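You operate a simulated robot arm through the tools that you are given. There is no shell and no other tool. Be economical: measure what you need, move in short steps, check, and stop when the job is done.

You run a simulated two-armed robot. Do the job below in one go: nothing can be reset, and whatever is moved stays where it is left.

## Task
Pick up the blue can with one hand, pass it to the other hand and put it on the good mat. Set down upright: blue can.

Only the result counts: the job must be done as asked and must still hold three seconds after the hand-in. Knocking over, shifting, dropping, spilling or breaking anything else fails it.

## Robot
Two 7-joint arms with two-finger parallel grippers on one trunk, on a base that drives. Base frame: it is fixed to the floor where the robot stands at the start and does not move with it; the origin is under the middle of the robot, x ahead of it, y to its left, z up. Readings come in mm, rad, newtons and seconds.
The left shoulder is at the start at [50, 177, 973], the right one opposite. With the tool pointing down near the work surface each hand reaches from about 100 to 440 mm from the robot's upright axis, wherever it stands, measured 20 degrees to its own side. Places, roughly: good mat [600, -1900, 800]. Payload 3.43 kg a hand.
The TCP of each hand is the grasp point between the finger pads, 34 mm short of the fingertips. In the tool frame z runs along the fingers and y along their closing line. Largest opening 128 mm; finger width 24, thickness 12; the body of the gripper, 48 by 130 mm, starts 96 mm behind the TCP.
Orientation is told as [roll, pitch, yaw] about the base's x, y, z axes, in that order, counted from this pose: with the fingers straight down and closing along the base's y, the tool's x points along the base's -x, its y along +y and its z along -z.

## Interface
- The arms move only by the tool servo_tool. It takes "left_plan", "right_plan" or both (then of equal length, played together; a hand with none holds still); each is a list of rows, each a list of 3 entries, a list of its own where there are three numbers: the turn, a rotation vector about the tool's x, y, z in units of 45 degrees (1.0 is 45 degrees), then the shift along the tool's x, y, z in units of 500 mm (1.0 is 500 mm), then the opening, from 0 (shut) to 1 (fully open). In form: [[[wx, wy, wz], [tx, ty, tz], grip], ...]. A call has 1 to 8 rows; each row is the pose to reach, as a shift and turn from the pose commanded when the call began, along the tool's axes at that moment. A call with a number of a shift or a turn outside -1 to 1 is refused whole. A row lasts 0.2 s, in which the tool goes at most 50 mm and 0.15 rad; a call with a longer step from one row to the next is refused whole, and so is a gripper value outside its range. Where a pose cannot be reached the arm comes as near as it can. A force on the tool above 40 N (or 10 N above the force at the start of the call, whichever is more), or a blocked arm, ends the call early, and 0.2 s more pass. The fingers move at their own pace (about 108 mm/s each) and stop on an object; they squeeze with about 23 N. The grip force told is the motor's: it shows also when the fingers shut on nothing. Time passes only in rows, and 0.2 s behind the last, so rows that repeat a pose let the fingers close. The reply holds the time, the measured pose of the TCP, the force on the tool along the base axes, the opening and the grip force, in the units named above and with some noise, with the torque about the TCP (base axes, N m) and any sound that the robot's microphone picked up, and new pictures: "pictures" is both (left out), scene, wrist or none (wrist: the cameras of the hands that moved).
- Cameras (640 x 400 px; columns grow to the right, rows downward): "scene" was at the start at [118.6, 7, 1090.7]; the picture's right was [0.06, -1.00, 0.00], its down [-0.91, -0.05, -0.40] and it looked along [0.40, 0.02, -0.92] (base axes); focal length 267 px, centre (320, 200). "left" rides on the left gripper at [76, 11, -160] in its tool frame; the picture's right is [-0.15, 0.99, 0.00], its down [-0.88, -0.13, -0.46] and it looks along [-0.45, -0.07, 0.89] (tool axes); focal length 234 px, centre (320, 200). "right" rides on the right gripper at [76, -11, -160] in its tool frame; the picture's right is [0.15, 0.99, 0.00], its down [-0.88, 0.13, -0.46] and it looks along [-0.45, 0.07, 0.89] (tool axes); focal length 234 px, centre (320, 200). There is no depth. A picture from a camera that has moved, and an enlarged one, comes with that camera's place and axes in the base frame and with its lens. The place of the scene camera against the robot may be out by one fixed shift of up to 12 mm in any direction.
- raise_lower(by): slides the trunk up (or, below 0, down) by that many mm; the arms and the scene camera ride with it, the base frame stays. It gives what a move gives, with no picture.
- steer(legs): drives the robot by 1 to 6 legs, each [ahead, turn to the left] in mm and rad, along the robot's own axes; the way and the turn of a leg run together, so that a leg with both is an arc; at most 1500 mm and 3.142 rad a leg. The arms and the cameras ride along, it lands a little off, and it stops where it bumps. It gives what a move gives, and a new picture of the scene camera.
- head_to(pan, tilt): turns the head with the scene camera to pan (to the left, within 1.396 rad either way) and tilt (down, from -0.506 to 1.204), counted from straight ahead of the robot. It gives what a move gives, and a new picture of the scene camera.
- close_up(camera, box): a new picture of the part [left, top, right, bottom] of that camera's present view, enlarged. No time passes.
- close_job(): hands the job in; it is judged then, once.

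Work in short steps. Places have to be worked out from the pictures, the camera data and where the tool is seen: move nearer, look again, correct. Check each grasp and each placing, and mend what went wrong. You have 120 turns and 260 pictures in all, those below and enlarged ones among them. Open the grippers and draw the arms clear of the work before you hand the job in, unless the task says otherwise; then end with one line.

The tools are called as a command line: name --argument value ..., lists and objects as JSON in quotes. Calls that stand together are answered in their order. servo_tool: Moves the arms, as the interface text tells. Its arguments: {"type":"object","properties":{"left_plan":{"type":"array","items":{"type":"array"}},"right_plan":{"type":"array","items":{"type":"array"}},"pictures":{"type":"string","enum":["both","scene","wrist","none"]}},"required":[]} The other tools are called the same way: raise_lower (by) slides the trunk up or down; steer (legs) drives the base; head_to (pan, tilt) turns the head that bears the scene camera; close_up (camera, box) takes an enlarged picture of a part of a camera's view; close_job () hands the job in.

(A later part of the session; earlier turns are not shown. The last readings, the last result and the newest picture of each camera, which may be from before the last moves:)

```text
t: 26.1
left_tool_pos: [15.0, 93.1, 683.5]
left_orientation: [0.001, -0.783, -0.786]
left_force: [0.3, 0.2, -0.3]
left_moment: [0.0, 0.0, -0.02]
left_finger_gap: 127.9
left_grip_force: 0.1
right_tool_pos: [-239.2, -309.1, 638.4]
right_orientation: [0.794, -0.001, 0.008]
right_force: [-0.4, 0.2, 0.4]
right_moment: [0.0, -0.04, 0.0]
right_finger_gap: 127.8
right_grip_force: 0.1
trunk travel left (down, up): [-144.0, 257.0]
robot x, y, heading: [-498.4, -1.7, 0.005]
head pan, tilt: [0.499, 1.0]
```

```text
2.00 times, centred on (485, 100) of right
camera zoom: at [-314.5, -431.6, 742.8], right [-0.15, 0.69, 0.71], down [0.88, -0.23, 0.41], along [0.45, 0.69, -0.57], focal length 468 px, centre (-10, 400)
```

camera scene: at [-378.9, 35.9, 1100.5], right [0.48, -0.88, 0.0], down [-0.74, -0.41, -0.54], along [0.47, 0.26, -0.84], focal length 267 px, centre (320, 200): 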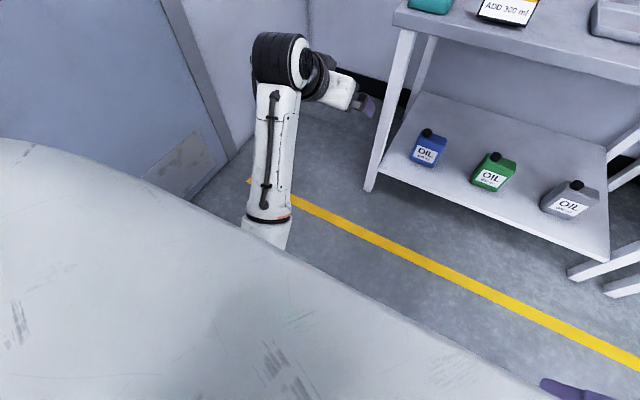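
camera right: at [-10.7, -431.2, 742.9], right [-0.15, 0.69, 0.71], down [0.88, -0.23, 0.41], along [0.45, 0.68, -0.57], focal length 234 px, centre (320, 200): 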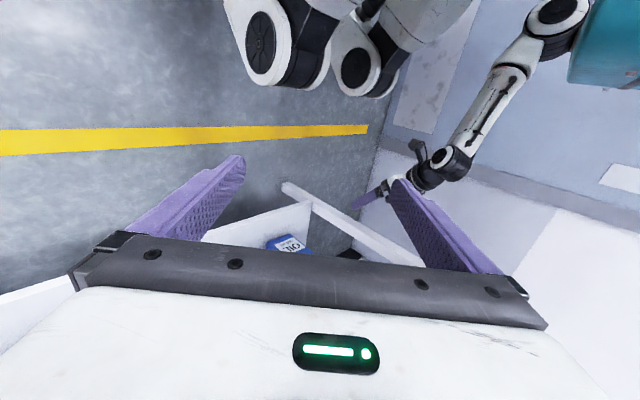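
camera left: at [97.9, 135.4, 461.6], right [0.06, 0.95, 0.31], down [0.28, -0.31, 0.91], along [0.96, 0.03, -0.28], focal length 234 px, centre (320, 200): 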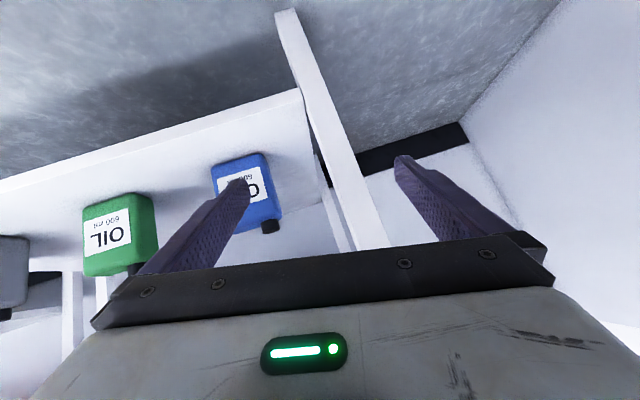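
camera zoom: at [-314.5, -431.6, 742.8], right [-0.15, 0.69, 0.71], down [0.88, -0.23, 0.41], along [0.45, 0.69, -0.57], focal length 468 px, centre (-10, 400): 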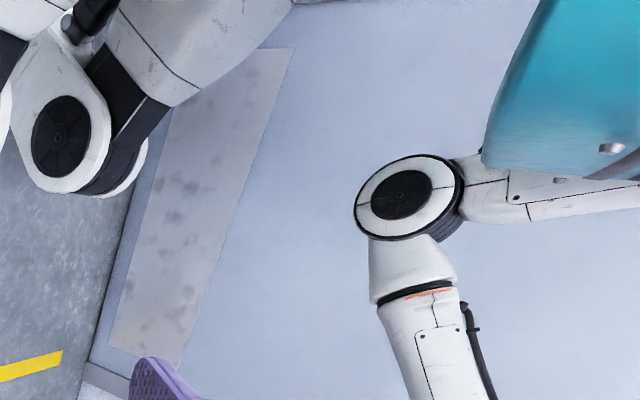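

The yawed posture works exactly. I'll test going further in to y≈20, which is where the handover would be.

servo_tool --left_plan '[[[0, 0, 0], [-0.038, -0.053, 0.038], 1], [[0, 0, 0], [-0.075, -0.106, 0.075], 1], [[0, 0, 0], [-0.075, -0.106, 0.075], 1]]' --pictures "none"

close_up --camera "right" --box '[330, 0, 640, 200]'

```text
t: 26.9
left_tool_pos: [14.6, 17.6, 684.1]
left_orientation: [0.003, -0.783, -0.787]
left_force: [0.1, 0.2, -0.2]
left_moment: [0.0, 0.01, 0.01]
left_finger_gap: 128.1
left_grip_force: 0.0
right_tool_pos: [-239.3, -308.7, 639.1]
right_orientation: [0.795, -0.003, 0.006]
right_force: [0.8, -1.1, -0.4]
right_moment: [-0.01, 0.0, 0.01]
right_finger_gap: 127.9
right_grip_force: 0.1
trunk travel left (down, up): [-144.0, 257.0]
robot x, y, heading: [-500.5, 1.2, 0.001]
head pan, tilt: [0.499, 1.0]
```

```text
2.00 times, centred on (485, 100) of right
camera zoom: at [-314.4, -431.6, 742.7], right [-0.15, 0.69, 0.71], down [0.88, -0.23, 0.41], along [0.45, 0.69, -0.57], focal length 468 px, centre (-10, 400)
```

zoom: 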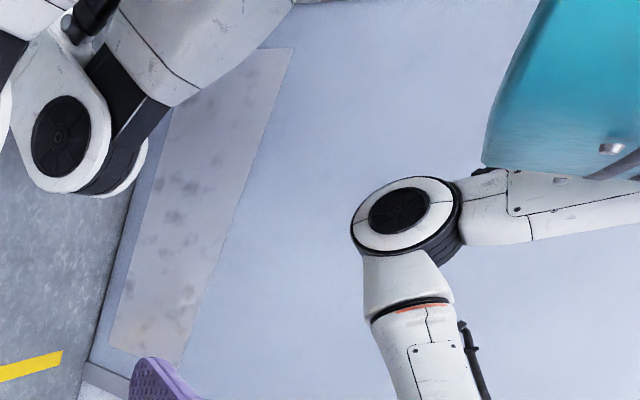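

The handover posture works. Next I'll test the pick posture in the open: hand about 200 mm left of the robot's centre, yaw 0, moving down.

servo_tool --left_plan '[[[-0.118, 0, -0.118], [0.071, 0.045, 0.015], 1], [[-0.236, 0, -0.236], [0.143, 0.091, 0.031], 1], [[-0.354, 0, -0.354], [0.214, 0.136, 0.046], 1], [[-0.471, 0, -0.471], [0.285, 0.181, 0.061], 1], [[-0.589, 0, -0.589], [0.357, 0.227, 0.077], 1], [[-0.707, 0, -0.707], [0.428, 0.272, 0.092], 1]]' --pictures "none"

close_up --camera "right" --box '[330, 0, 640, 200]'

```text
t: 28.3
left_tool_pos: [26.7, 201.7, 498.1]
left_orientation: [0.005, -0.785, 0.0]
left_force: [-0.5, 0.1, -0.5]
left_moment: [0.0, 0.03, -0.01]
left_finger_gap: 128.0
left_grip_force: 0.0
right_tool_pos: [-239.1, -309.6, 638.6]
right_orientation: [0.795, -0.002, 0.007]
right_force: [-0.6, 0.0, 1.1]
right_moment: [0.01, 0.02, -0.02]
right_finger_gap: 128.2
right_grip_force: 0.1
trunk travel left (down, up): [-144.0, 257.0]
robot x, y, heading: [-499.2, 1.1, 0.003]
head pan, tilt: [0.499, 1.0]
```

```text
2.00 times, centred on (485, 100) of right
camera zoom: at [-314.5, -431.6, 742.8], right [-0.15, 0.69, 0.71], down [0.88, -0.23, 0.41], along [0.45, 0.69, -0.57], focal length 468 px, centre (-10, 400)
```

zoom: 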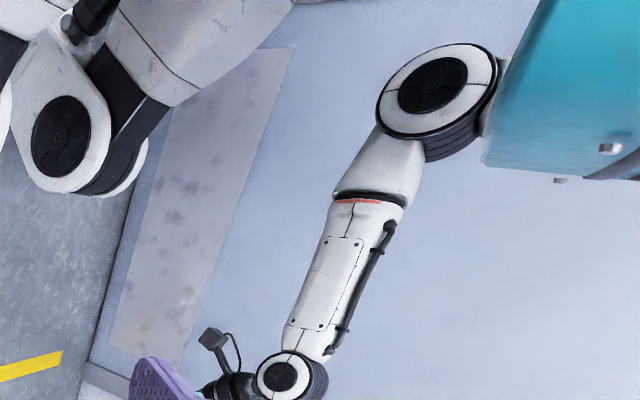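

The pose is exact and there's still clearance. I'll lower the hand another 100 mm with the arm; the trunk can supply the rest.

servo_tool --left_plan '[[[0, 0, 0], [0.038, 0, 0.057], 1], [[0, 0, 0], [0.075, 0, 0.113], 1], [[0, 0, 0], [0.113, 0, 0.17], 1], [[0, 0, 0], [0.113, 0, 0.17], 1]]' --pictures "none"

close_up --camera "right" --box '[330, 0, 640, 200]'

head_to --pan -0.3 --tilt 0.7

```text
t: 29.3
left_tool_pos: [48.2, 200.4, 399.8]
left_orientation: [0.0, -0.786, 0.001]
left_force: [0.2, 0.0, 0.1]
left_moment: [0.0, -0.01, 0.03]
left_finger_gap: 127.9
left_grip_force: 0.1
right_tool_pos: [-238.7, -310.5, 638.3]
right_orientation: [0.797, -0.002, 0.006]
right_force: [-0.2, -0.4, 0.2]
right_moment: [-0.05, 0.02, -0.02]
right_finger_gap: 128.0
right_grip_force: 0.1
trunk travel left (down, up): [-144.0, 257.0]
robot x, y, heading: [-501.4, -4.7, -0.0]
head pan, tilt: [0.499, 1.0]
```

```text
2.00 times, centred on (485, 100) of right
camera zoom: at [-314.5, -431.6, 742.8], right [-0.15, 0.69, 0.71], down [0.88, -0.23, 0.41], along [0.45, 0.69, -0.57], focal length 468 px, centre (-10, 400)
```

zoom: 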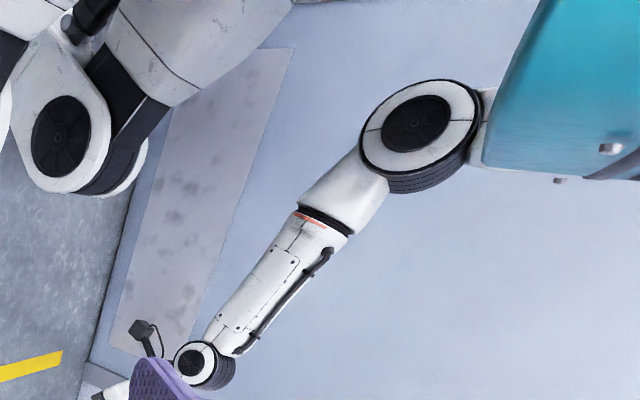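

```text
t: 30.4
left_tool_pos: [47.7, 200.6, 400.0]
left_orientation: [0.003, -0.785, 0.0]
left_force: [0.2, 0.4, -0.6]
left_moment: [0.0, 0.01, -0.01]
left_finger_gap: 128.2
left_grip_force: 0.1
right_tool_pos: [-239.1, -309.2, 638.9]
right_orientation: [0.795, -0.003, 0.008]
right_force: [0.1, 0.0, 0.2]
right_moment: [-0.03, 0.0, 0.01]
right_finger_gap: 127.9
right_grip_force: 0.0
trunk travel left (down, up): [-144.0, 257.0]
robot x, y, heading: [-499.5, -1.6, 0.002]
head pan, tilt: [-0.3, 0.7]
camera scene: at [-358.7, -22.4, 1123.8], right [-0.29, -0.96, 0.0], down [-0.62, 0.19, -0.76], along [0.73, -0.22, -0.64], focal length 267 px, centre (320, 200)
```

scene: 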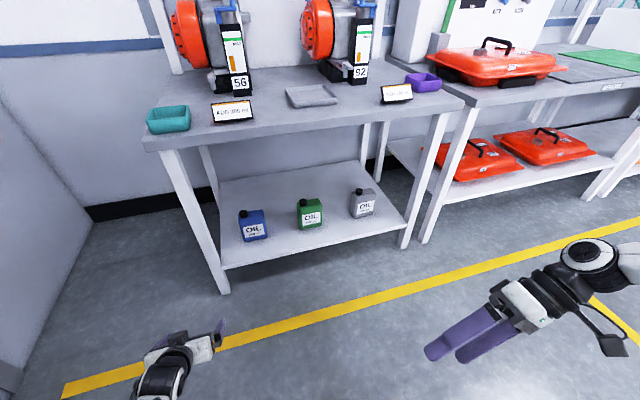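

The arm is stretched nicely and clear. I'll reposition the base so the can lies about 200 mm to the robot's left: turn, drive, turn back, stopping short of the bench.

steer --legs '[[0, -0.632], [310, 0], [0, 0.632]]'

head_to --pan 0.25 --tilt 0.85

```text
t: 35.9
left_tool_pos: [299.6, 12.9, 400.3]
left_orientation: [0.003, -0.787, -0.009]
left_force: [0.8, -0.4, 0.2]
left_moment: [-0.01, -0.01, 0.0]
left_finger_gap: 127.7
left_grip_force: 0.0
right_tool_pos: [8.7, -493.8, 638.9]
right_orientation: [0.798, -0.002, -0.003]
right_force: [-0.3, -0.3, -0.3]
right_moment: [-0.01, 0.02, 0.02]
right_finger_gap: 128.0
right_grip_force: 0.1
trunk travel left (down, up): [-144.0, 257.0]
robot x, y, heading: [-248.6, -186.7, -0.008]
head pan, tilt: [-0.3, 0.7]
camera scene: at [-108.2, -206.7, 1123.9], right [-0.3, -0.95, 0.0], down [-0.61, 0.19, -0.76], along [0.73, -0.23, -0.64], focal length 267 px, centre (320, 200)
```

scene: 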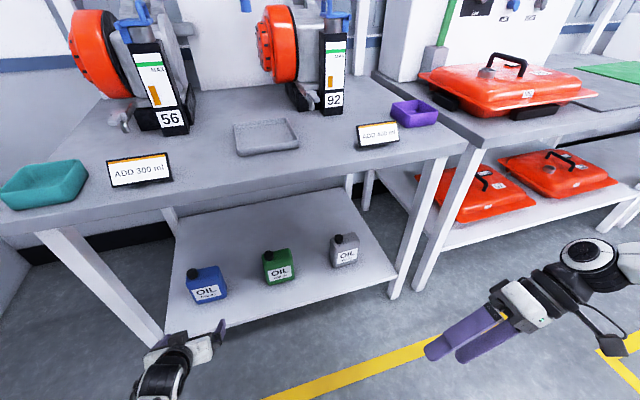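

```text
t: 36.9
left_tool_pos: [300.4, 13.7, 400.0]
left_orientation: [0.004, -0.784, -0.009]
left_force: [-0.7, -0.2, 0.1]
left_moment: [-0.02, 0.0, -0.01]
left_finger_gap: 127.9
left_grip_force: 0.0
right_tool_pos: [7.8, -493.8, 640.0]
right_orientation: [0.795, -0.001, -0.004]
right_force: [-0.6, -0.5, 0.0]
right_moment: [0.01, 0.02, -0.02]
right_finger_gap: 128.0
right_grip_force: 0.1
trunk travel left (down, up): [-144.0, 257.0]
robot x, y, heading: [-247.9, -182.2, -0.007]
head pan, tilt: [0.25, 0.85]
camera scene: at [-113.3, -162.4, 1111.6], right [0.24, -0.97, 0.0], down [-0.73, -0.18, -0.66], along [0.64, 0.16, -0.75], focal length 267 px, centre (320, 200)
```

scene: 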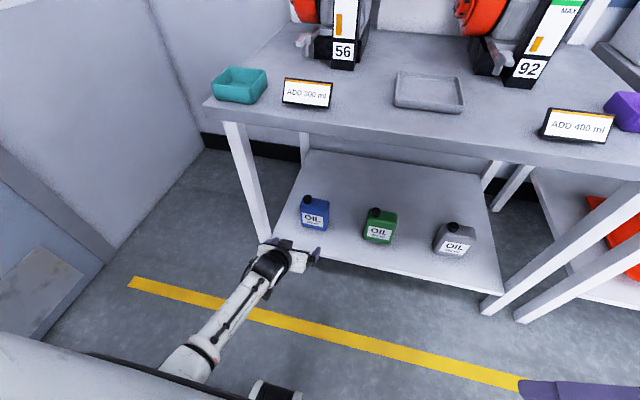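

The base landed well. I'll use the left wrist camera to refine the can's location.

close_up --camera "left" --box '[160, 100, 480, 300]'

```text
2.00 times, centred on (320, 200) of left
camera zoom: at [134.1, 25.6, 460.5], right [0.11, 0.99, 0.1], down [0.3, -0.13, 0.94], along [0.95, -0.07, -0.31], focal length 468 px, centre (320, 200)
```

zoom: 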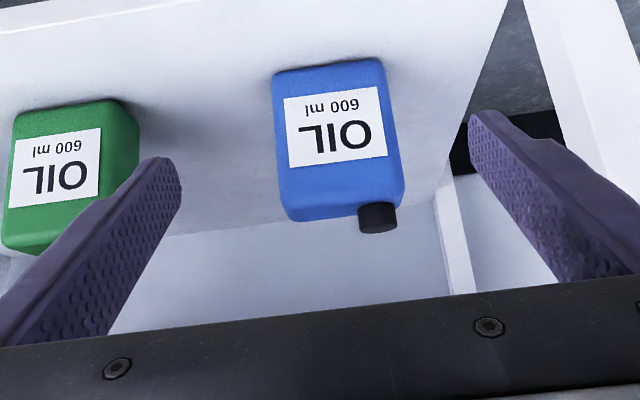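

close_up --camera "left" --box '[280, 120, 380, 220]'

```text
4.00 times, centred on (330, 170) of left
camera zoom: at [134.1, 25.6, 460.5], right [0.11, 0.99, 0.1], down [0.3, -0.13, 0.94], along [0.95, -0.07, -0.31], focal length 937 px, centre (280, 320)
```

zoom: 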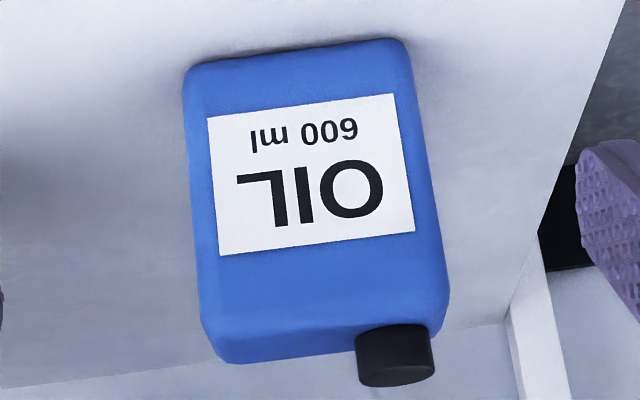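

The can is about 102 wide, 66 deep and 128 tall (z 205–333), with its front face at x≈516 and its centre at y≈16.5. I'll retract the hand a little, lower the trunk partway, and check the knee pods with the right camera.

servo_tool --left_plan '[[[0, 0, 0], [0.04, 0.003, -0.02], 1], [[0, 0, 0], [0.08, 0.006, -0.04], 1], [[0, 0, 0], [0.132, 0.006, -0.061], 1]]' --pictures "none"

raise_lower --by -80

close_up --camera "right" --box '[0, 0, 640, 400]'

```text
t: 37.7
left_tool_pos: [230.0, 15.8, 372.9]
left_orientation: [0.001, -0.785, -0.012]
left_force: [-1.1, 0.2, -0.2]
left_moment: [-0.02, 0.01, -0.04]
left_finger_gap: 127.9
left_grip_force: 0.1
right_tool_pos: [8.2, -494.1, 639.3]
right_orientation: [0.796, -0.001, -0.005]
right_force: [-0.8, -0.3, -0.3]
right_moment: [0.0, 0.01, -0.03]
right_finger_gap: 128.1
right_grip_force: 0.0
trunk travel left (down, up): [-144.0, 257.0]
robot x, y, heading: [-247.4, -183.0, -0.008]
head pan, tilt: [0.25, 0.85]
```

```text
t: 38.8
left_tool_pos: [281.1, 19.9, 403.8]
left_orientation: [-0.021, -0.997, 0.015]
left_force: [1.0, -0.8, 0.3]
left_moment: [-0.02, 0.03, -0.05]
left_finger_gap: 127.9
left_grip_force: 0.1
right_tool_pos: [7.5, -495.6, 567.5]
right_orientation: [0.799, -0.007, -0.003]
right_force: [-0.4, -0.3, 0.4]
right_moment: [0.0, 0.03, 0.02]
right_finger_gap: 128.3
right_grip_force: 0.1
trunk travel left (down, up): [-73.0, 328.0]
robot x, y, heading: [-252.1, -186.9, -0.007]
head pan, tilt: [0.25, 0.85]
stopped: the arm was blocked; the commanded pose is now the measured one
```

```text
1.00 times, centred on (320, 200) of right (not enlarged: the box is as wide or as high as the picture)
camera zoom: at [-69.7, -617.6, 670.4], right [-0.15, 0.69, 0.71], down [0.88, -0.24, 0.42], along [0.46, 0.68, -0.57], focal length 234 px, centre (320, 200)
```

zoom: 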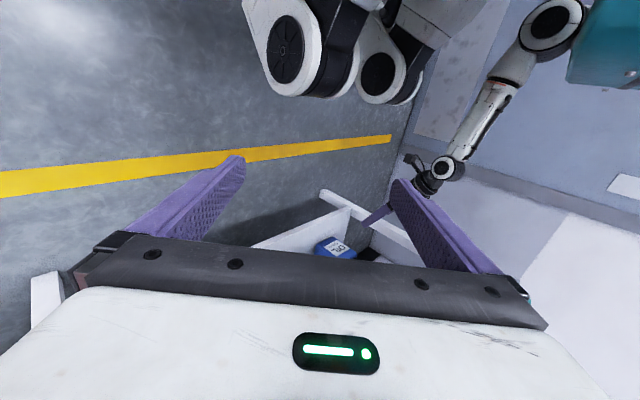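

The left hand came down on the knee, which moves forward as the trunk lowers. I'll raise the trunk again and stretch the arm further ahead instead.

raise_lower --by 71

servo_tool --left_plan '[[[0, 0.07, 0], [-0.03, 0.02, 0.02], 1], [[0, 0.14, 0], [-0.06, 0.04, 0.05], 1], [[0.02, 0.2, -0.01], [-0.07, 0.06, 0.12], 1], [[0.027, 0.27, -0.02], [-0.06, 0.08, 0.19], 1], [[0.027, 0.27, -0.02], [-0.06, 0.08, 0.19], 1]]' --pictures "scene"

```text
t: 39.8
left_tool_pos: [277.1, 18.9, 460.4]
left_orientation: [-0.02, -0.973, 0.016]
left_force: [-0.5, -0.2, 0.3]
left_moment: [-0.01, 0.0, 0.0]
left_finger_gap: 128.0
left_grip_force: 0.1
right_tool_pos: [8.6, -495.0, 638.6]
right_orientation: [0.796, -0.002, -0.003]
right_force: [-0.4, 0.1, 0.1]
right_moment: [0.02, 0.01, 0.0]
right_finger_gap: 128.1
right_grip_force: 0.1
trunk travel left (down, up): [-144.0, 257.0]
robot x, y, heading: [-250.0, -186.0, -0.009]
head pan, tilt: [0.25, 0.85]
```

```text
t: 41.0
left_tool_pos: [371.8, 60.0, 432.6]
left_orientation: [-0.055, -0.761, 0.029]
left_force: [0.1, -0.1, -0.3]
left_moment: [-0.02, 0.04, 0.0]
left_finger_gap: 128.1
left_grip_force: 0.0
right_tool_pos: [8.7, -494.7, 638.8]
right_orientation: [0.796, -0.002, -0.004]
right_force: [-0.4, 0.1, 0.5]
right_moment: [0.0, 0.04, 0.02]
right_finger_gap: 128.1
right_grip_force: 0.0
trunk travel left (down, up): [-144.0, 257.0]
robot x, y, heading: [-250.4, -182.9, -0.01]
head pan, tilt: [0.25, 0.85]
camera scene: at [-113.3, -162.3, 1111.5], right [0.24, -0.97, 0.0], down [-0.73, -0.18, -0.66], along [0.64, 0.16, -0.75], focal length 267 px, centre (320, 200)
```

scene: 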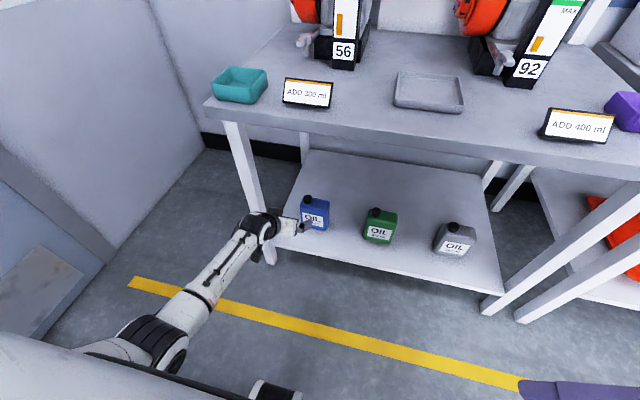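

The arm is stretched ahead with the elbow clear. I'll lower toward grasp height and straighten the roll.

servo_tool --left_plan '[[[-0.015, -0.01, 0.009], [0.07, 0, 0.035], 1], [[-0.029, -0.02, 0.018], [0.14, 0, 0.07], 1], [[-0.044, -0.03, 0.026], [0.21, 0, 0.104], 1], [[-0.044, -0.03, 0.026], [0.21, 0, 0.104], 1]]' --pictures "scene"

close_up --camera "right" --box '[200, 0, 640, 275]'

```text
t: 42.0
left_tool_pos: [330.8, 54.2, 324.2]
left_orientation: [0.001, -0.787, 0.001]
left_force: [0.3, 0.0, 0.0]
left_moment: [0.04, 0.03, 0.05]
left_finger_gap: 128.3
left_grip_force: 0.0
right_tool_pos: [8.4, -495.2, 637.8]
right_orientation: [0.794, -0.003, -0.004]
right_force: [0.6, 0.2, -1.0]
right_moment: [0.03, -0.01, 0.02]
right_finger_gap: 127.7
right_grip_force: 0.1
trunk travel left (down, up): [-144.0, 257.0]
robot x, y, heading: [-248.8, -180.8, -0.005]
head pan, tilt: [0.25, 0.85]
camera scene: at [-113.3, -162.3, 1111.5], right [0.24, -0.97, 0.0], down [-0.73, -0.18, -0.66], along [0.64, 0.16, -0.75], focal length 267 px, centre (320, 200)
```

scene: 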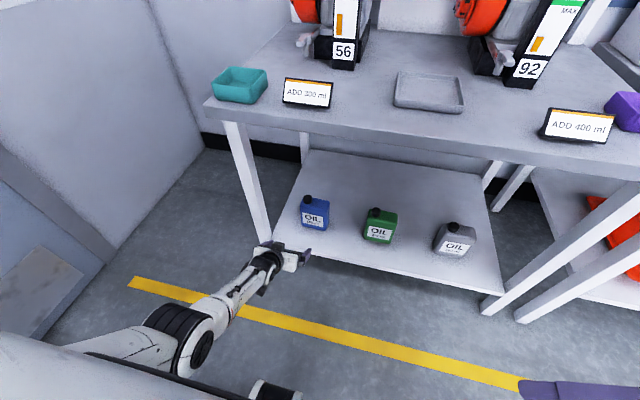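

```text
1.45 times, centred on (420, 138) of right
camera zoom: at [-68.0, -616.2, 742.8], right [-0.15, 0.69, 0.71], down [0.88, -0.24, 0.41], along [0.45, 0.68, -0.57], focal length 341 px, centre (174, 291)
```

zoom: 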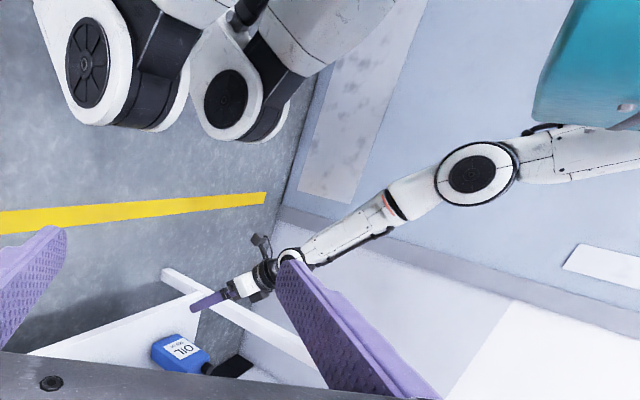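

The posture is good and clear of the knees. I'll align to y≈16.5 and z≈275, then drive ahead to just short of the can.

servo_tool --left_plan '[[[0, 0, 0], [0.049, -0.038, 0.02], 1], [[0, 0, 0], [0.098, -0.075, 0.041], 1], [[0, 0, 0], [0.098, -0.075, 0.041], 1]]' --pictures "none"

steer --legs '[[140, 0.006]]'

close_up --camera "left" --box '[0, 0, 640, 400]'

```text
t: 42.8
left_tool_pos: [321.1, 16.9, 307.9]
left_orientation: [0.0, -0.787, 0.0]
left_force: [0.6, 0.2, 0.7]
left_moment: [0.01, -0.04, -0.03]
left_finger_gap: 127.9
left_grip_force: 0.0
left hand out of reach, approached as far as the arm can: row 1, 2, 3
right_tool_pos: [9.9, -495.4, 639.3]
right_orientation: [0.797, -0.002, -0.004]
right_force: [-0.1, 0.1, 0.0]
right_moment: [0.01, -0.03, -0.01]
right_finger_gap: 128.0
right_grip_force: 0.0
trunk travel left (down, up): [-144.0, 257.0]
robot x, y, heading: [-248.7, -181.8, -0.003]
head pan, tilt: [0.25, 0.85]
```

```text
t: 44.2
left_tool_pos: [460.8, 20.5, 307.5]
left_orientation: [-0.002, -0.786, 0.004]
left_force: [-0.2, -0.2, 0.0]
left_moment: [0.01, 0.04, 0.0]
left_finger_gap: 128.2
left_grip_force: 0.1
right_tool_pos: [150.7, -494.4, 638.4]
right_orientation: [0.796, -0.002, 0.002]
right_force: [-0.2, -0.8, 0.7]
right_moment: [0.01, 0.0, 0.0]
right_finger_gap: 127.9
right_grip_force: 0.1
trunk travel left (down, up): [-144.0, 257.0]
robot x, y, heading: [-106.3, -185.5, -0.004]
head pan, tilt: [0.25, 0.85]
camera scene: at [28.0, -162.2, 1111.5], right [0.25, -0.97, 0.0], down [-0.73, -0.18, -0.66], along [0.64, 0.16, -0.75], focal length 267 px, centre (320, 200)
```

scene: 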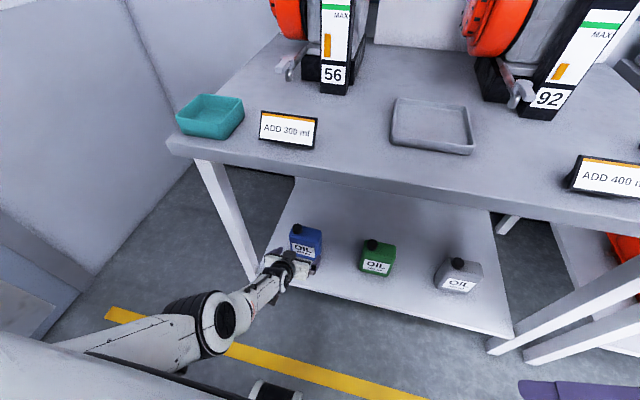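

```text
1.00 times, centred on (320, 200) of left (not enlarged: the box is as wide or as high as the picture)
camera zoom: at [294.7, 30.1, 368.0], right [0.1, 0.99, 0.1], down [0.3, -0.13, 0.94], along [0.95, -0.06, -0.31], focal length 234 px, centre (320, 200)
```

zoom: 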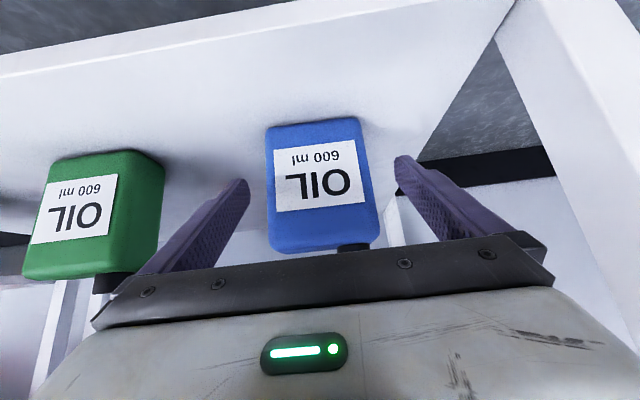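

The can centre is confirmed at y≈17 with its front at x≈516. The arm is at full stretch, so I'll use the trunk to drop about 33 mm, correct y by −3.5 mm, and check.

raise_lower --by -33

servo_tool --left_plan '[[[0, 0, -0.005], [0, -0.007, 0], 1], [[0, 0, -0.005], [0, -0.007, 0], 1]]' --pictures "wrist"

```text
t: 45.0
left_tool_pos: [460.3, 20.3, 274.2]
left_orientation: [0.0, -0.788, 0.004]
left_force: [0.0, -0.1, -0.9]
left_moment: [0.01, 0.01, 0.05]
left_finger_gap: 127.9
left_grip_force: 0.1
right_tool_pos: [150.6, -494.5, 605.5]
right_orientation: [0.797, -0.003, 0.001]
right_force: [-0.1, -0.4, 0.3]
right_moment: [-0.03, 0.01, 0.01]
right_finger_gap: 128.4
right_grip_force: 0.1
trunk travel left (down, up): [-111.0, 290.0]
robot x, y, heading: [-110.8, -183.4, -0.002]
head pan, tilt: [0.25, 0.85]
```

```text
t: 45.5
left_tool_pos: [459.6, 15.5, 274.3]
left_orientation: [-0.002, -0.786, 0.01]
left_force: [-0.1, 0.4, 0.3]
left_moment: [0.01, 0.0, -0.04]
left_finger_gap: 128.0
left_grip_force: 0.0
right_tool_pos: [149.7, -493.4, 605.7]
right_orientation: [0.796, -0.003, 0.002]
right_force: [0.5, 0.5, -0.4]
right_moment: [0.0, -0.02, 0.05]
right_finger_gap: 127.9
right_grip_force: 0.2
trunk travel left (down, up): [-111.0, 290.0]
robot x, y, heading: [-109.5, -186.4, 0.002]
head pan, tilt: [0.25, 0.85]
camera left: at [294.4, 26.1, 335.0], right [0.1, 0.99, 0.1], down [0.3, -0.13, 0.95], along [0.95, -0.06, -0.31], focal length 234 px, centre (320, 200)
```

left: 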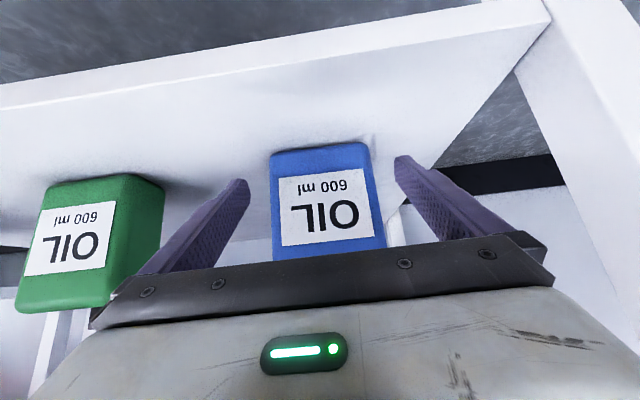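

Margins are about 12–15 mm per side. I'll drive ahead 45 mm and check.

steer --legs '[[45, 0]]'

close_up --camera "left" --box '[160, 60, 480, 260]'

```text
t: 46.5
left_tool_pos: [505.8, 15.2, 274.3]
left_orientation: [-0.003, -0.786, 0.012]
left_force: [-0.4, -0.3, -0.3]
left_moment: [-0.03, 0.0, 0.01]
left_finger_gap: 128.1
left_grip_force: 0.1
right_tool_pos: [196.2, -494.2, 605.4]
right_orientation: [0.795, -0.002, 0.001]
right_force: [-0.3, -0.1, 1.2]
right_moment: [-0.01, -0.04, -0.01]
right_finger_gap: 128.0
right_grip_force: 0.1
trunk travel left (down, up): [-111.0, 290.0]
robot x, y, heading: [-60.5, -185.3, -0.002]
head pan, tilt: [0.25, 0.85]
camera scene: at [72.9, -162.2, 1078.6], right [0.25, -0.97, 0.0], down [-0.73, -0.18, -0.66], along [0.64, 0.16, -0.75], focal length 267 px, centre (320, 200)
```

scene: 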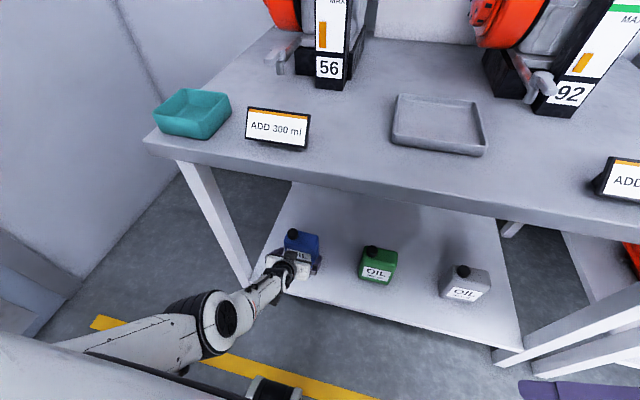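

```text
2.00 times, centred on (320, 160) of left
camera zoom: at [339.2, 26.1, 335.0], right [0.1, 0.99, 0.1], down [0.3, -0.13, 0.95], along [0.95, -0.06, -0.31], focal length 468 px, centre (320, 280)
```

zoom: 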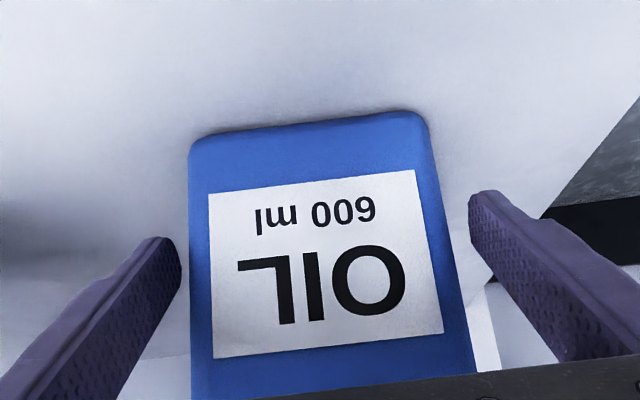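

The fingers straddle the can. I'll drive in 38 mm more, then close.

steer --legs '[[38, 0]]'

servo_tool --left_plan '[[[0, 0, 0], [0, 0, 0], 0.7], [[0, 0, 0], [0, 0, 0], 0.5], [[0, 0, 0], [0, 0, 0], 0.4], [[0, 0, 0], [0, 0, 0], 0.4]]'

```text
t: 47.3
left_tool_pos: [543.4, 16.2, 275.3]
left_orientation: [-0.003, -0.785, 0.011]
left_force: [-1.0, 0.7, 1.1]
left_moment: [0.03, -0.02, 0.03]
left_finger_gap: 128.0
left_grip_force: 0.2
right_tool_pos: [235.1, -494.4, 606.2]
right_orientation: [0.795, -0.003, 0.002]
right_force: [0.2, 0.1, 0.0]
right_moment: [0.0, 0.02, 0.01]
right_finger_gap: 128.3
right_grip_force: 0.1
trunk travel left (down, up): [-111.0, 290.0]
robot x, y, heading: [-26.0, -184.3, -0.002]
head pan, tilt: [0.25, 0.85]
camera scene: at [111.2, -162.1, 1078.6], right [0.25, -0.97, 0.0], down [-0.73, -0.18, -0.66], along [0.64, 0.16, -0.75], focal length 267 px, centre (320, 200)
```

scene: 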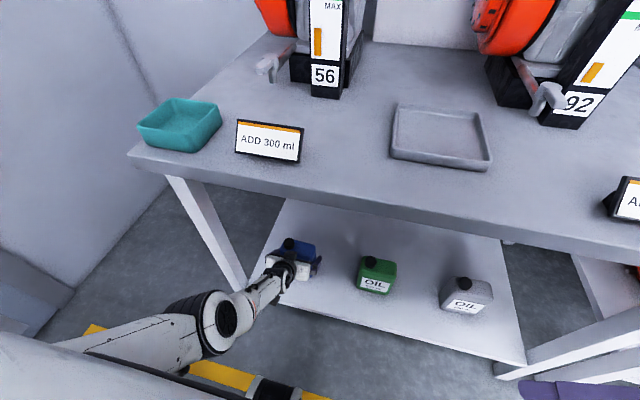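

```text
t: 48.3
left_tool_pos: [543.5, 15.2, 274.8]
left_orientation: [-0.004, -0.787, 0.013]
left_force: [0.5, -2.9, 2.3]
left_moment: [-0.64, -0.21, -0.09]
left_finger_gap: 109.9
left_grip_force: 23.2
right_tool_pos: [233.7, -493.9, 604.9]
right_orientation: [0.795, -0.001, 0.003]
right_force: [0.1, 0.6, 0.5]
right_moment: [0.0, -0.01, -0.01]
right_finger_gap: 128.1
right_grip_force: 0.1
trunk travel left (down, up): [-111.0, 290.0]
robot x, y, heading: [-21.6, -185.2, -0.001]
head pan, tilt: [0.25, 0.85]
camera scene: at [111.2, -162.1, 1078.6], right [0.25, -0.97, 0.0], down [-0.73, -0.18, -0.66], along [0.64, 0.16, -0.75], focal length 267 px, centre (320, 200)
camera left: at [377.5, 25.8, 335.1], right [0.1, 0.99, 0.1], down [0.3, -0.12, 0.95], along [0.95, -0.06, -0.31], focal length 234 px, centre (320, 200)
```

scene: 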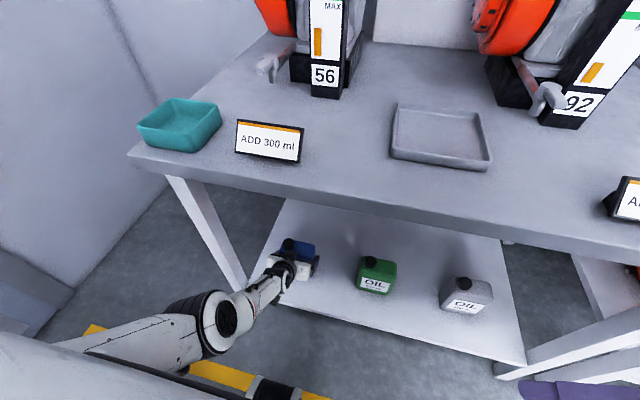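
left: 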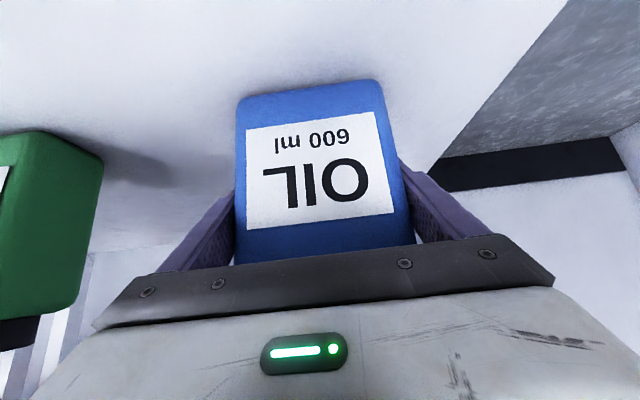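

It's gripped with a 110 mm gap and 23 N. I'll lift with the trunk by 70 mm and check.

raise_lower --by 70

close_up --camera "left" --box '[0, 0, 640, 400]'

```text
t: 49.4
left_tool_pos: [543.9, 15.0, 344.9]
left_orientation: [-0.006, -0.783, 0.009]
left_force: [0.1, 0.0, -5.7]
left_moment: [0.0, -0.03, -0.02]
left_finger_gap: 109.7
left_grip_force: 23.2
right_tool_pos: [234.5, -493.5, 675.6]
right_orientation: [0.796, -0.001, 0.001]
right_force: [-1.5, -0.6, 0.4]
right_moment: [0.0, -0.01, 0.0]
right_finger_gap: 128.0
right_grip_force: 0.1
trunk travel left (down, up): [-181.0, 220.0]
robot x, y, heading: [-22.9, -183.8, 0.001]
head pan, tilt: [0.25, 0.85]
```

```text
1.00 times, centred on (320, 200) of left (not enlarged: the box is as wide or as high as the picture)
camera zoom: at [377.3, 26.3, 404.6], right [0.1, 0.99, 0.1], down [0.3, -0.13, 0.94], along [0.95, -0.06, -0.31], focal length 234 px, centre (320, 200)
```

zoom: 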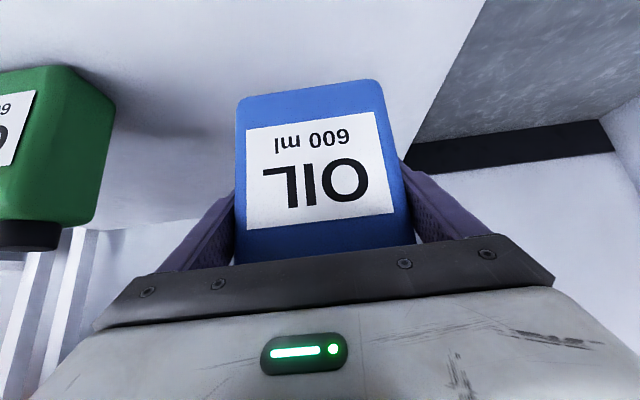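

Lifted, with a weight of about 5.7 N, and the can is steady. I'll back the base straight out 500 mm.

steer --legs '[[-500, 0]]'

```text
t: 52.3
left_tool_pos: [44.1, 18.2, 344.5]
left_orientation: [-0.004, -0.784, 0.02]
left_force: [0.0, 0.9, -6.0]
left_moment: [0.0, -0.03, -0.02]
left_finger_gap: 109.9
left_grip_force: 23.1
right_tool_pos: [-259.9, -493.4, 676.6]
right_orientation: [0.797, 0.0, 0.01]
right_force: [0.0, -0.3, 0.5]
right_moment: [0.04, 0.05, 0.04]
right_finger_gap: 127.9
right_grip_force: 0.2
trunk travel left (down, up): [-181.0, 220.0]
robot x, y, heading: [-524.2, -187.2, 0.005]
head pan, tilt: [0.25, 0.85]
camera scene: at [-386.0, -162.5, 1148.5], right [0.25, -0.97, 0.0], down [-0.73, -0.19, -0.66], along [0.64, 0.17, -0.75], focal length 267 px, centre (320, 200)
```

scene: 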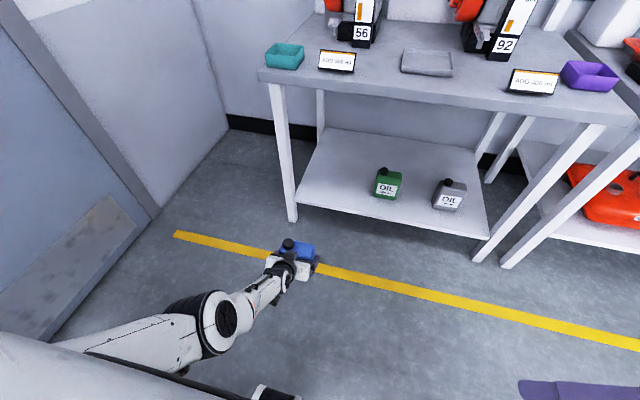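

Clear of the shelf. I'll raise the left hand to about z=500, keeping the tilt.

servo_tool --left_plan '[[[0, 0, 0], [-0.038, 0, -0.049], 0.4], [[0, 0, 0], [-0.076, 0, -0.099], 0.4], [[0, 0, 0], [-0.115, 0, -0.148], 0.4], [[0, 0, 0], [-0.153, 0, -0.198], 0.4], [[0, 0, 0], [-0.191, 0, -0.247], 0.4]]' --pictures "none"

```text
t: 53.5
left_tool_pos: [24.3, 18.1, 499.2]
left_orientation: [-0.006, -0.782, 0.019]
left_force: [-0.5, -0.3, -7.1]
left_moment: [0.02, -0.05, 0.01]
left_finger_gap: 110.5
left_grip_force: 23.0
right_tool_pos: [-260.0, -492.9, 675.7]
right_orientation: [0.797, 0.001, 0.01]
right_force: [0.1, -0.7, 0.4]
right_moment: [-0.01, -0.02, 0.02]
right_finger_gap: 127.8
right_grip_force: 0.1
trunk travel left (down, up): [-181.0, 220.0]
robot x, y, heading: [-525.3, -189.2, 0.008]
head pan, tilt: [0.25, 0.85]
```

Now I'll transition to the handover pose, about 40 mm left of centre, at z≈690 with yaw −45°.

servo_tool --left_plan '[[[0.102, 0, 0.102], [-0.035, -0.048, -0.042], 0.4], [[0.205, 0, 0.205], [-0.069, -0.095, -0.085], 0.4], [[0.307, 0, 0.307], [-0.104, -0.143, -0.127], 0.4], [[0.41, 0, 0.41], [-0.139, -0.191, -0.17], 0.4], [[0.512, 0, 0.512], [-0.174, -0.239, -0.212], 0.4], [[0.615, 0, 0.615], [-0.208, -0.286, -0.255], 0.4], [[0.717, 0, 0.717], [-0.243, -0.334, -0.297], 0.4]]' --pictures "scene"

```text
t: 55.1
left_tool_pos: [7.4, -147.7, 690.4]
left_orientation: [-0.004, -0.784, -0.78]
left_force: [-0.1, 0.0, -6.9]
left_moment: [-0.08, -0.01, 0.0]
left_finger_gap: 109.9
left_grip_force: 23.1
right_tool_pos: [-260.0, -493.9, 675.7]
right_orientation: [0.794, 0.001, 0.009]
right_force: [-0.2, -0.5, 0.7]
right_moment: [0.04, 0.02, -0.01]
right_finger_gap: 128.4
right_grip_force: 0.1
trunk travel left (down, up): [-181.0, 220.0]
robot x, y, heading: [-523.1, -189.9, 0.008]
head pan, tilt: [0.25, 0.85]
camera scene: at [-386.0, -162.7, 1148.4], right [0.25, -0.97, 0.0], down [-0.73, -0.19, -0.66], along [0.64, 0.17, -0.75], focal length 267 px, centre (320, 200)
```

scene: 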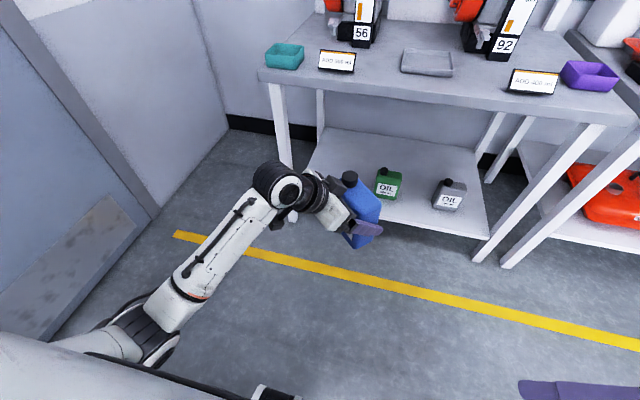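

The can is held upright. Next, the left hand shifts 25 mm left and the right hand starts swinging to a mirrored pose (yaw +45°, flatter tilt) to grip the front and back faces low on the can.

servo_tool --left_plan '[[[0, 0, 0], [0.008, 0.012, -0.008], 0.4], [[0, 0, 0], [0.017, 0.023, -0.017], 0.4], [[0, 0, 0], [0.025, 0.035, -0.025], 0.4], [[0, 0, 0], [0.025, 0.035, -0.025], 0.4], [[0, 0, 0], [0.025, 0.035, -0.025], 0.4], [[0, 0, 0], [0.025, 0.035, -0.025], 0.4], [[0, 0, 0], [0.025, 0.035, -0.025], 0.4]]' --right_plan '[[[0.035, -0.087, -0.136], [-0.029, 0.042, 0.024], 1], [[0.07, -0.175, -0.272], [-0.057, 0.083, 0.049], 1], [[0.105, -0.262, -0.408], [-0.086, 0.125, 0.073], 1], [[0.141, -0.349, -0.545], [-0.114, 0.166, 0.098], 1], [[0.176, -0.436, -0.681], [-0.143, 0.208, 0.122], 1], [[0.211, -0.524, -0.817], [-0.171, 0.249, 0.147], 1], [[0.246, -0.611, -0.953], [-0.2, 0.291, 0.171], 1]]' --pictures "scene"

```text
t: 56.7
left_tool_pos: [9.0, -122.7, 689.1]
left_orientation: [-0.004, -0.787, -0.777]
left_force: [0.4, -0.4, -6.8]
left_moment: [-0.05, -0.02, 0.02]
left_finger_gap: 110.0
left_grip_force: 23.3
right_tool_pos: [-162.9, -329.9, 717.3]
right_orientation: [0.43, -0.834, 0.365]
right_force: [-0.2, -0.5, -0.4]
right_moment: [-0.03, 0.03, 0.03]
right_finger_gap: 127.9
right_grip_force: 0.1
trunk travel left (down, up): [-181.0, 220.0]
robot x, y, heading: [-522.3, -186.1, 0.005]
head pan, tilt: [0.25, 0.85]
camera scene: at [-386.0, -162.6, 1148.5], right [0.25, -0.97, 0.0], down [-0.73, -0.19, -0.66], along [0.64, 0.17, -0.75], focal length 267 px, centre (320, 200)
```

scene: 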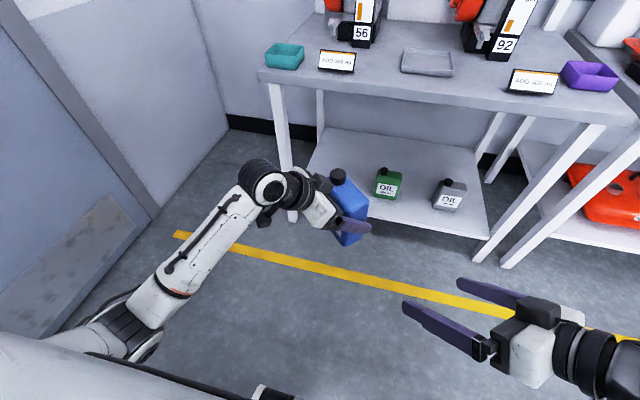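

The right hand followed accurately. I'll complete it to the pre-grasp, 170 mm back along its approach line.

servo_tool --right_plan '[[[0.034, -0.078, -0.122], [-0.044, 0.021, 0.043], 1], [[0.069, -0.156, -0.244], [-0.087, 0.043, 0.085], 1], [[0.103, -0.234, -0.366], [-0.131, 0.064, 0.128], 1], [[0.103, -0.234, -0.366], [-0.131, 0.064, 0.128], 1]]'

head_to --pan 0.0 --tilt 0.8

close_up --camera "scene" --box '[220, 130, 480, 330]'

```text
t: 57.7
left_tool_pos: [7.4, -121.5, 689.9]
left_orientation: [-0.003, -0.787, -0.776]
left_force: [0.2, 0.7, -6.3]
left_moment: [0.01, -0.04, 0.04]
left_finger_gap: 110.0
left_grip_force: 23.1
right_tool_pos: [-108.4, -248.9, 736.1]
right_orientation: [-0.003, -1.079, 0.79]
right_force: [0.7, 0.3, -0.2]
right_moment: [-0.07, 0.01, -0.02]
right_finger_gap: 127.8
right_grip_force: 0.0
trunk travel left (down, up): [-181.0, 220.0]
robot x, y, heading: [-521.1, -185.5, 0.007]
head pan, tilt: [0.25, 0.85]
camera scene: at [-386.0, -162.5, 1148.5], right [0.25, -0.97, 0.0], down [-0.73, -0.19, -0.66], along [0.64, 0.17, -0.75], focal length 267 px, centre (320, 200)
camera right: at [-226.0, -382.2, 745.5], right [-0.75, 0.65, -0.13], down [-0.08, 0.1, 0.99], along [0.66, 0.75, -0.02], focal length 234 px, centre (320, 200)
```

scene: 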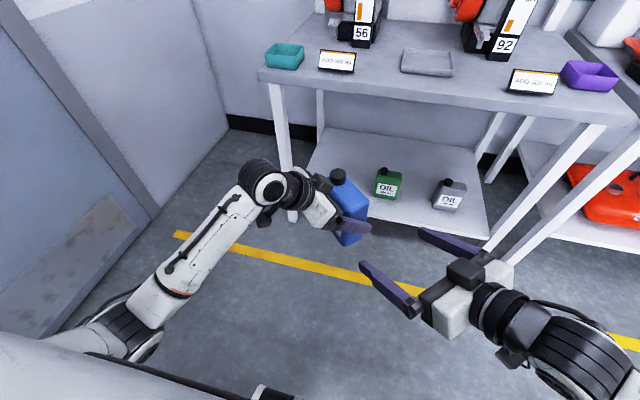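
right: 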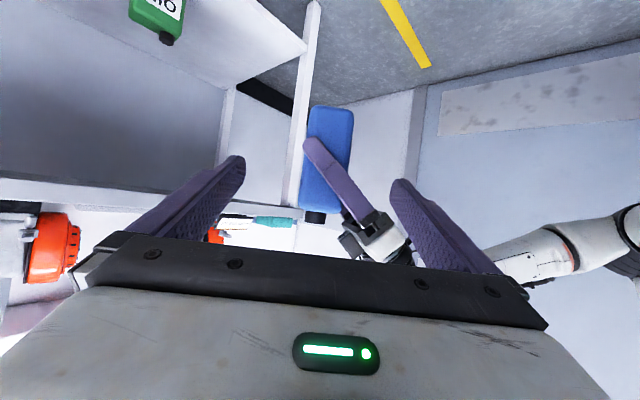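

```text
t: 58.5
left_tool_pos: [8.6, -122.1, 689.3]
left_orientation: [-0.003, -0.787, -0.776]
left_force: [0.5, -0.1, -6.2]
left_moment: [0.01, -0.04, 0.02]
left_finger_gap: 109.7
left_grip_force: 23.0
right_tool_pos: [-110.5, -249.0, 737.7]
right_orientation: [0.002, -1.08, 0.788]
right_force: [0.4, 0.2, -1.0]
right_moment: [0.0, 0.01, -0.03]
right_finger_gap: 128.1
right_grip_force: 0.0
trunk travel left (down, up): [-181.0, 220.0]
robot x, y, heading: [-525.9, -187.1, 0.006]
head pan, tilt: [0.0, 0.799]
camera scene: at [-380.9, -181.8, 1152.5], right [0.01, -1.0, 0.0], down [-0.72, -0.01, -0.7], along [0.7, 0.01, -0.72], focal length 267 px, centre (320, 200)
```

scene: 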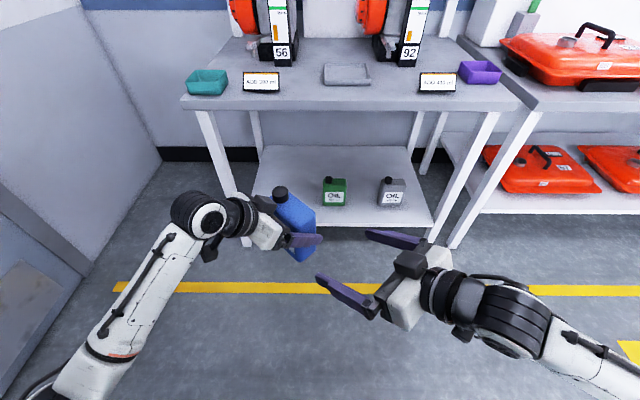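

```text
2.00 times, centred on (350, 230) of scene
camera zoom: at [-380.9, -181.8, 1152.5], right [0.01, -1.0, 0.0], down [-0.72, -0.01, -0.7], along [0.7, 0.01, -0.72], focal length 534 px, centre (260, 140)
```

zoom: 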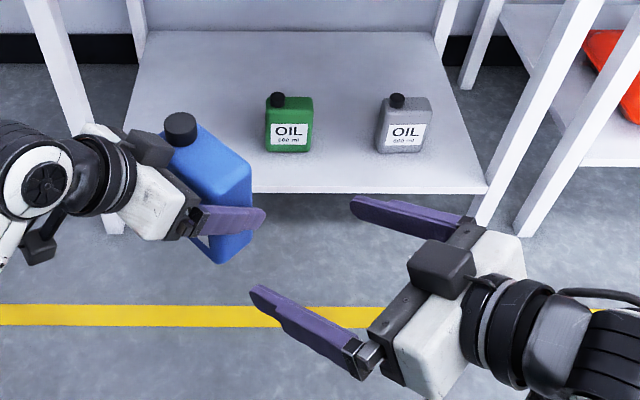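

Both arms are lined up and the can is upright. The right hand advances 110 mm along its fingers, then I look.

servo_tool --right_plan '[[[0, 0, 0], [0, 0, 0.055], 1], [[0, 0, 0], [0, 0, 0.11], 1], [[0, 0, 0], [0, 0, 0.165], 1], [[0, 0, 0], [0, 0, 0.22], 1], [[0, 0, 0], [0, 0, 0.22], 1]]' --pictures "wrist"

close_up --camera "scene" --box '[220, 160, 420, 310]'

close_up --camera "left" --box '[0, 0, 640, 400]'

```text
t: 59.7
left_tool_pos: [8.3, -121.6, 689.7]
left_orientation: [-0.003, -0.787, -0.775]
left_force: [0.0, 1.5, -4.9]
left_moment: [-0.04, -0.04, -0.01]
left_finger_gap: 109.8
left_grip_force: 23.0
right_tool_pos: [-43.3, -180.4, 685.5]
right_orientation: [-0.002, -1.076, 0.789]
right_force: [0.9, -0.3, -0.1]
right_moment: [0.0, 0.04, 0.0]
right_finger_gap: 128.0
right_grip_force: 0.1
trunk travel left (down, up): [-181.0, 220.0]
robot x, y, heading: [-519.7, -184.8, 0.006]
head pan, tilt: [0.0, 0.799]
camera right: at [-159.2, -312.9, 694.7], right [-0.75, 0.65, -0.13], down [-0.08, 0.1, 0.99], along [0.66, 0.75, -0.02], focal length 234 px, centre (320, 200)
```

right: 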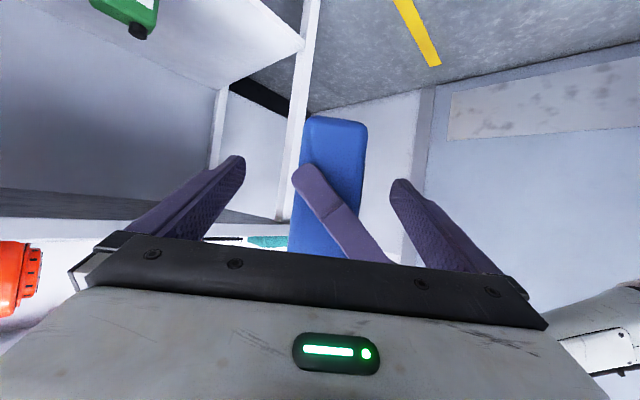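

```text
2.67 times, centred on (320, 235) of scene
camera zoom: at [-380.9, -181.8, 1152.5], right [0.01, -1.0, 0.0], down [-0.72, -0.01, -0.7], along [0.7, 0.01, -0.72], focal length 712 px, centre (320, 107)
```

zoom: 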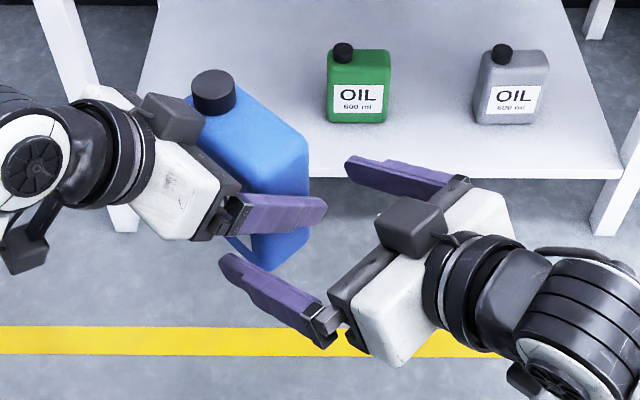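

```text
1.00 times, centred on (320, 200) of left (not enlarged: the box is as wide or as high as the picture)
camera zoom: at [-102.2, 3.4, 749.7], right [0.77, 0.63, 0.1], down [0.12, -0.3, 0.95], along [0.63, -0.71, -0.31], focal length 234 px, centre (320, 200)
```

zoom: 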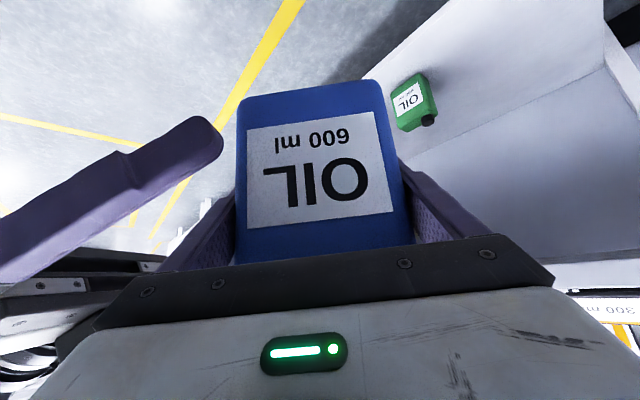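

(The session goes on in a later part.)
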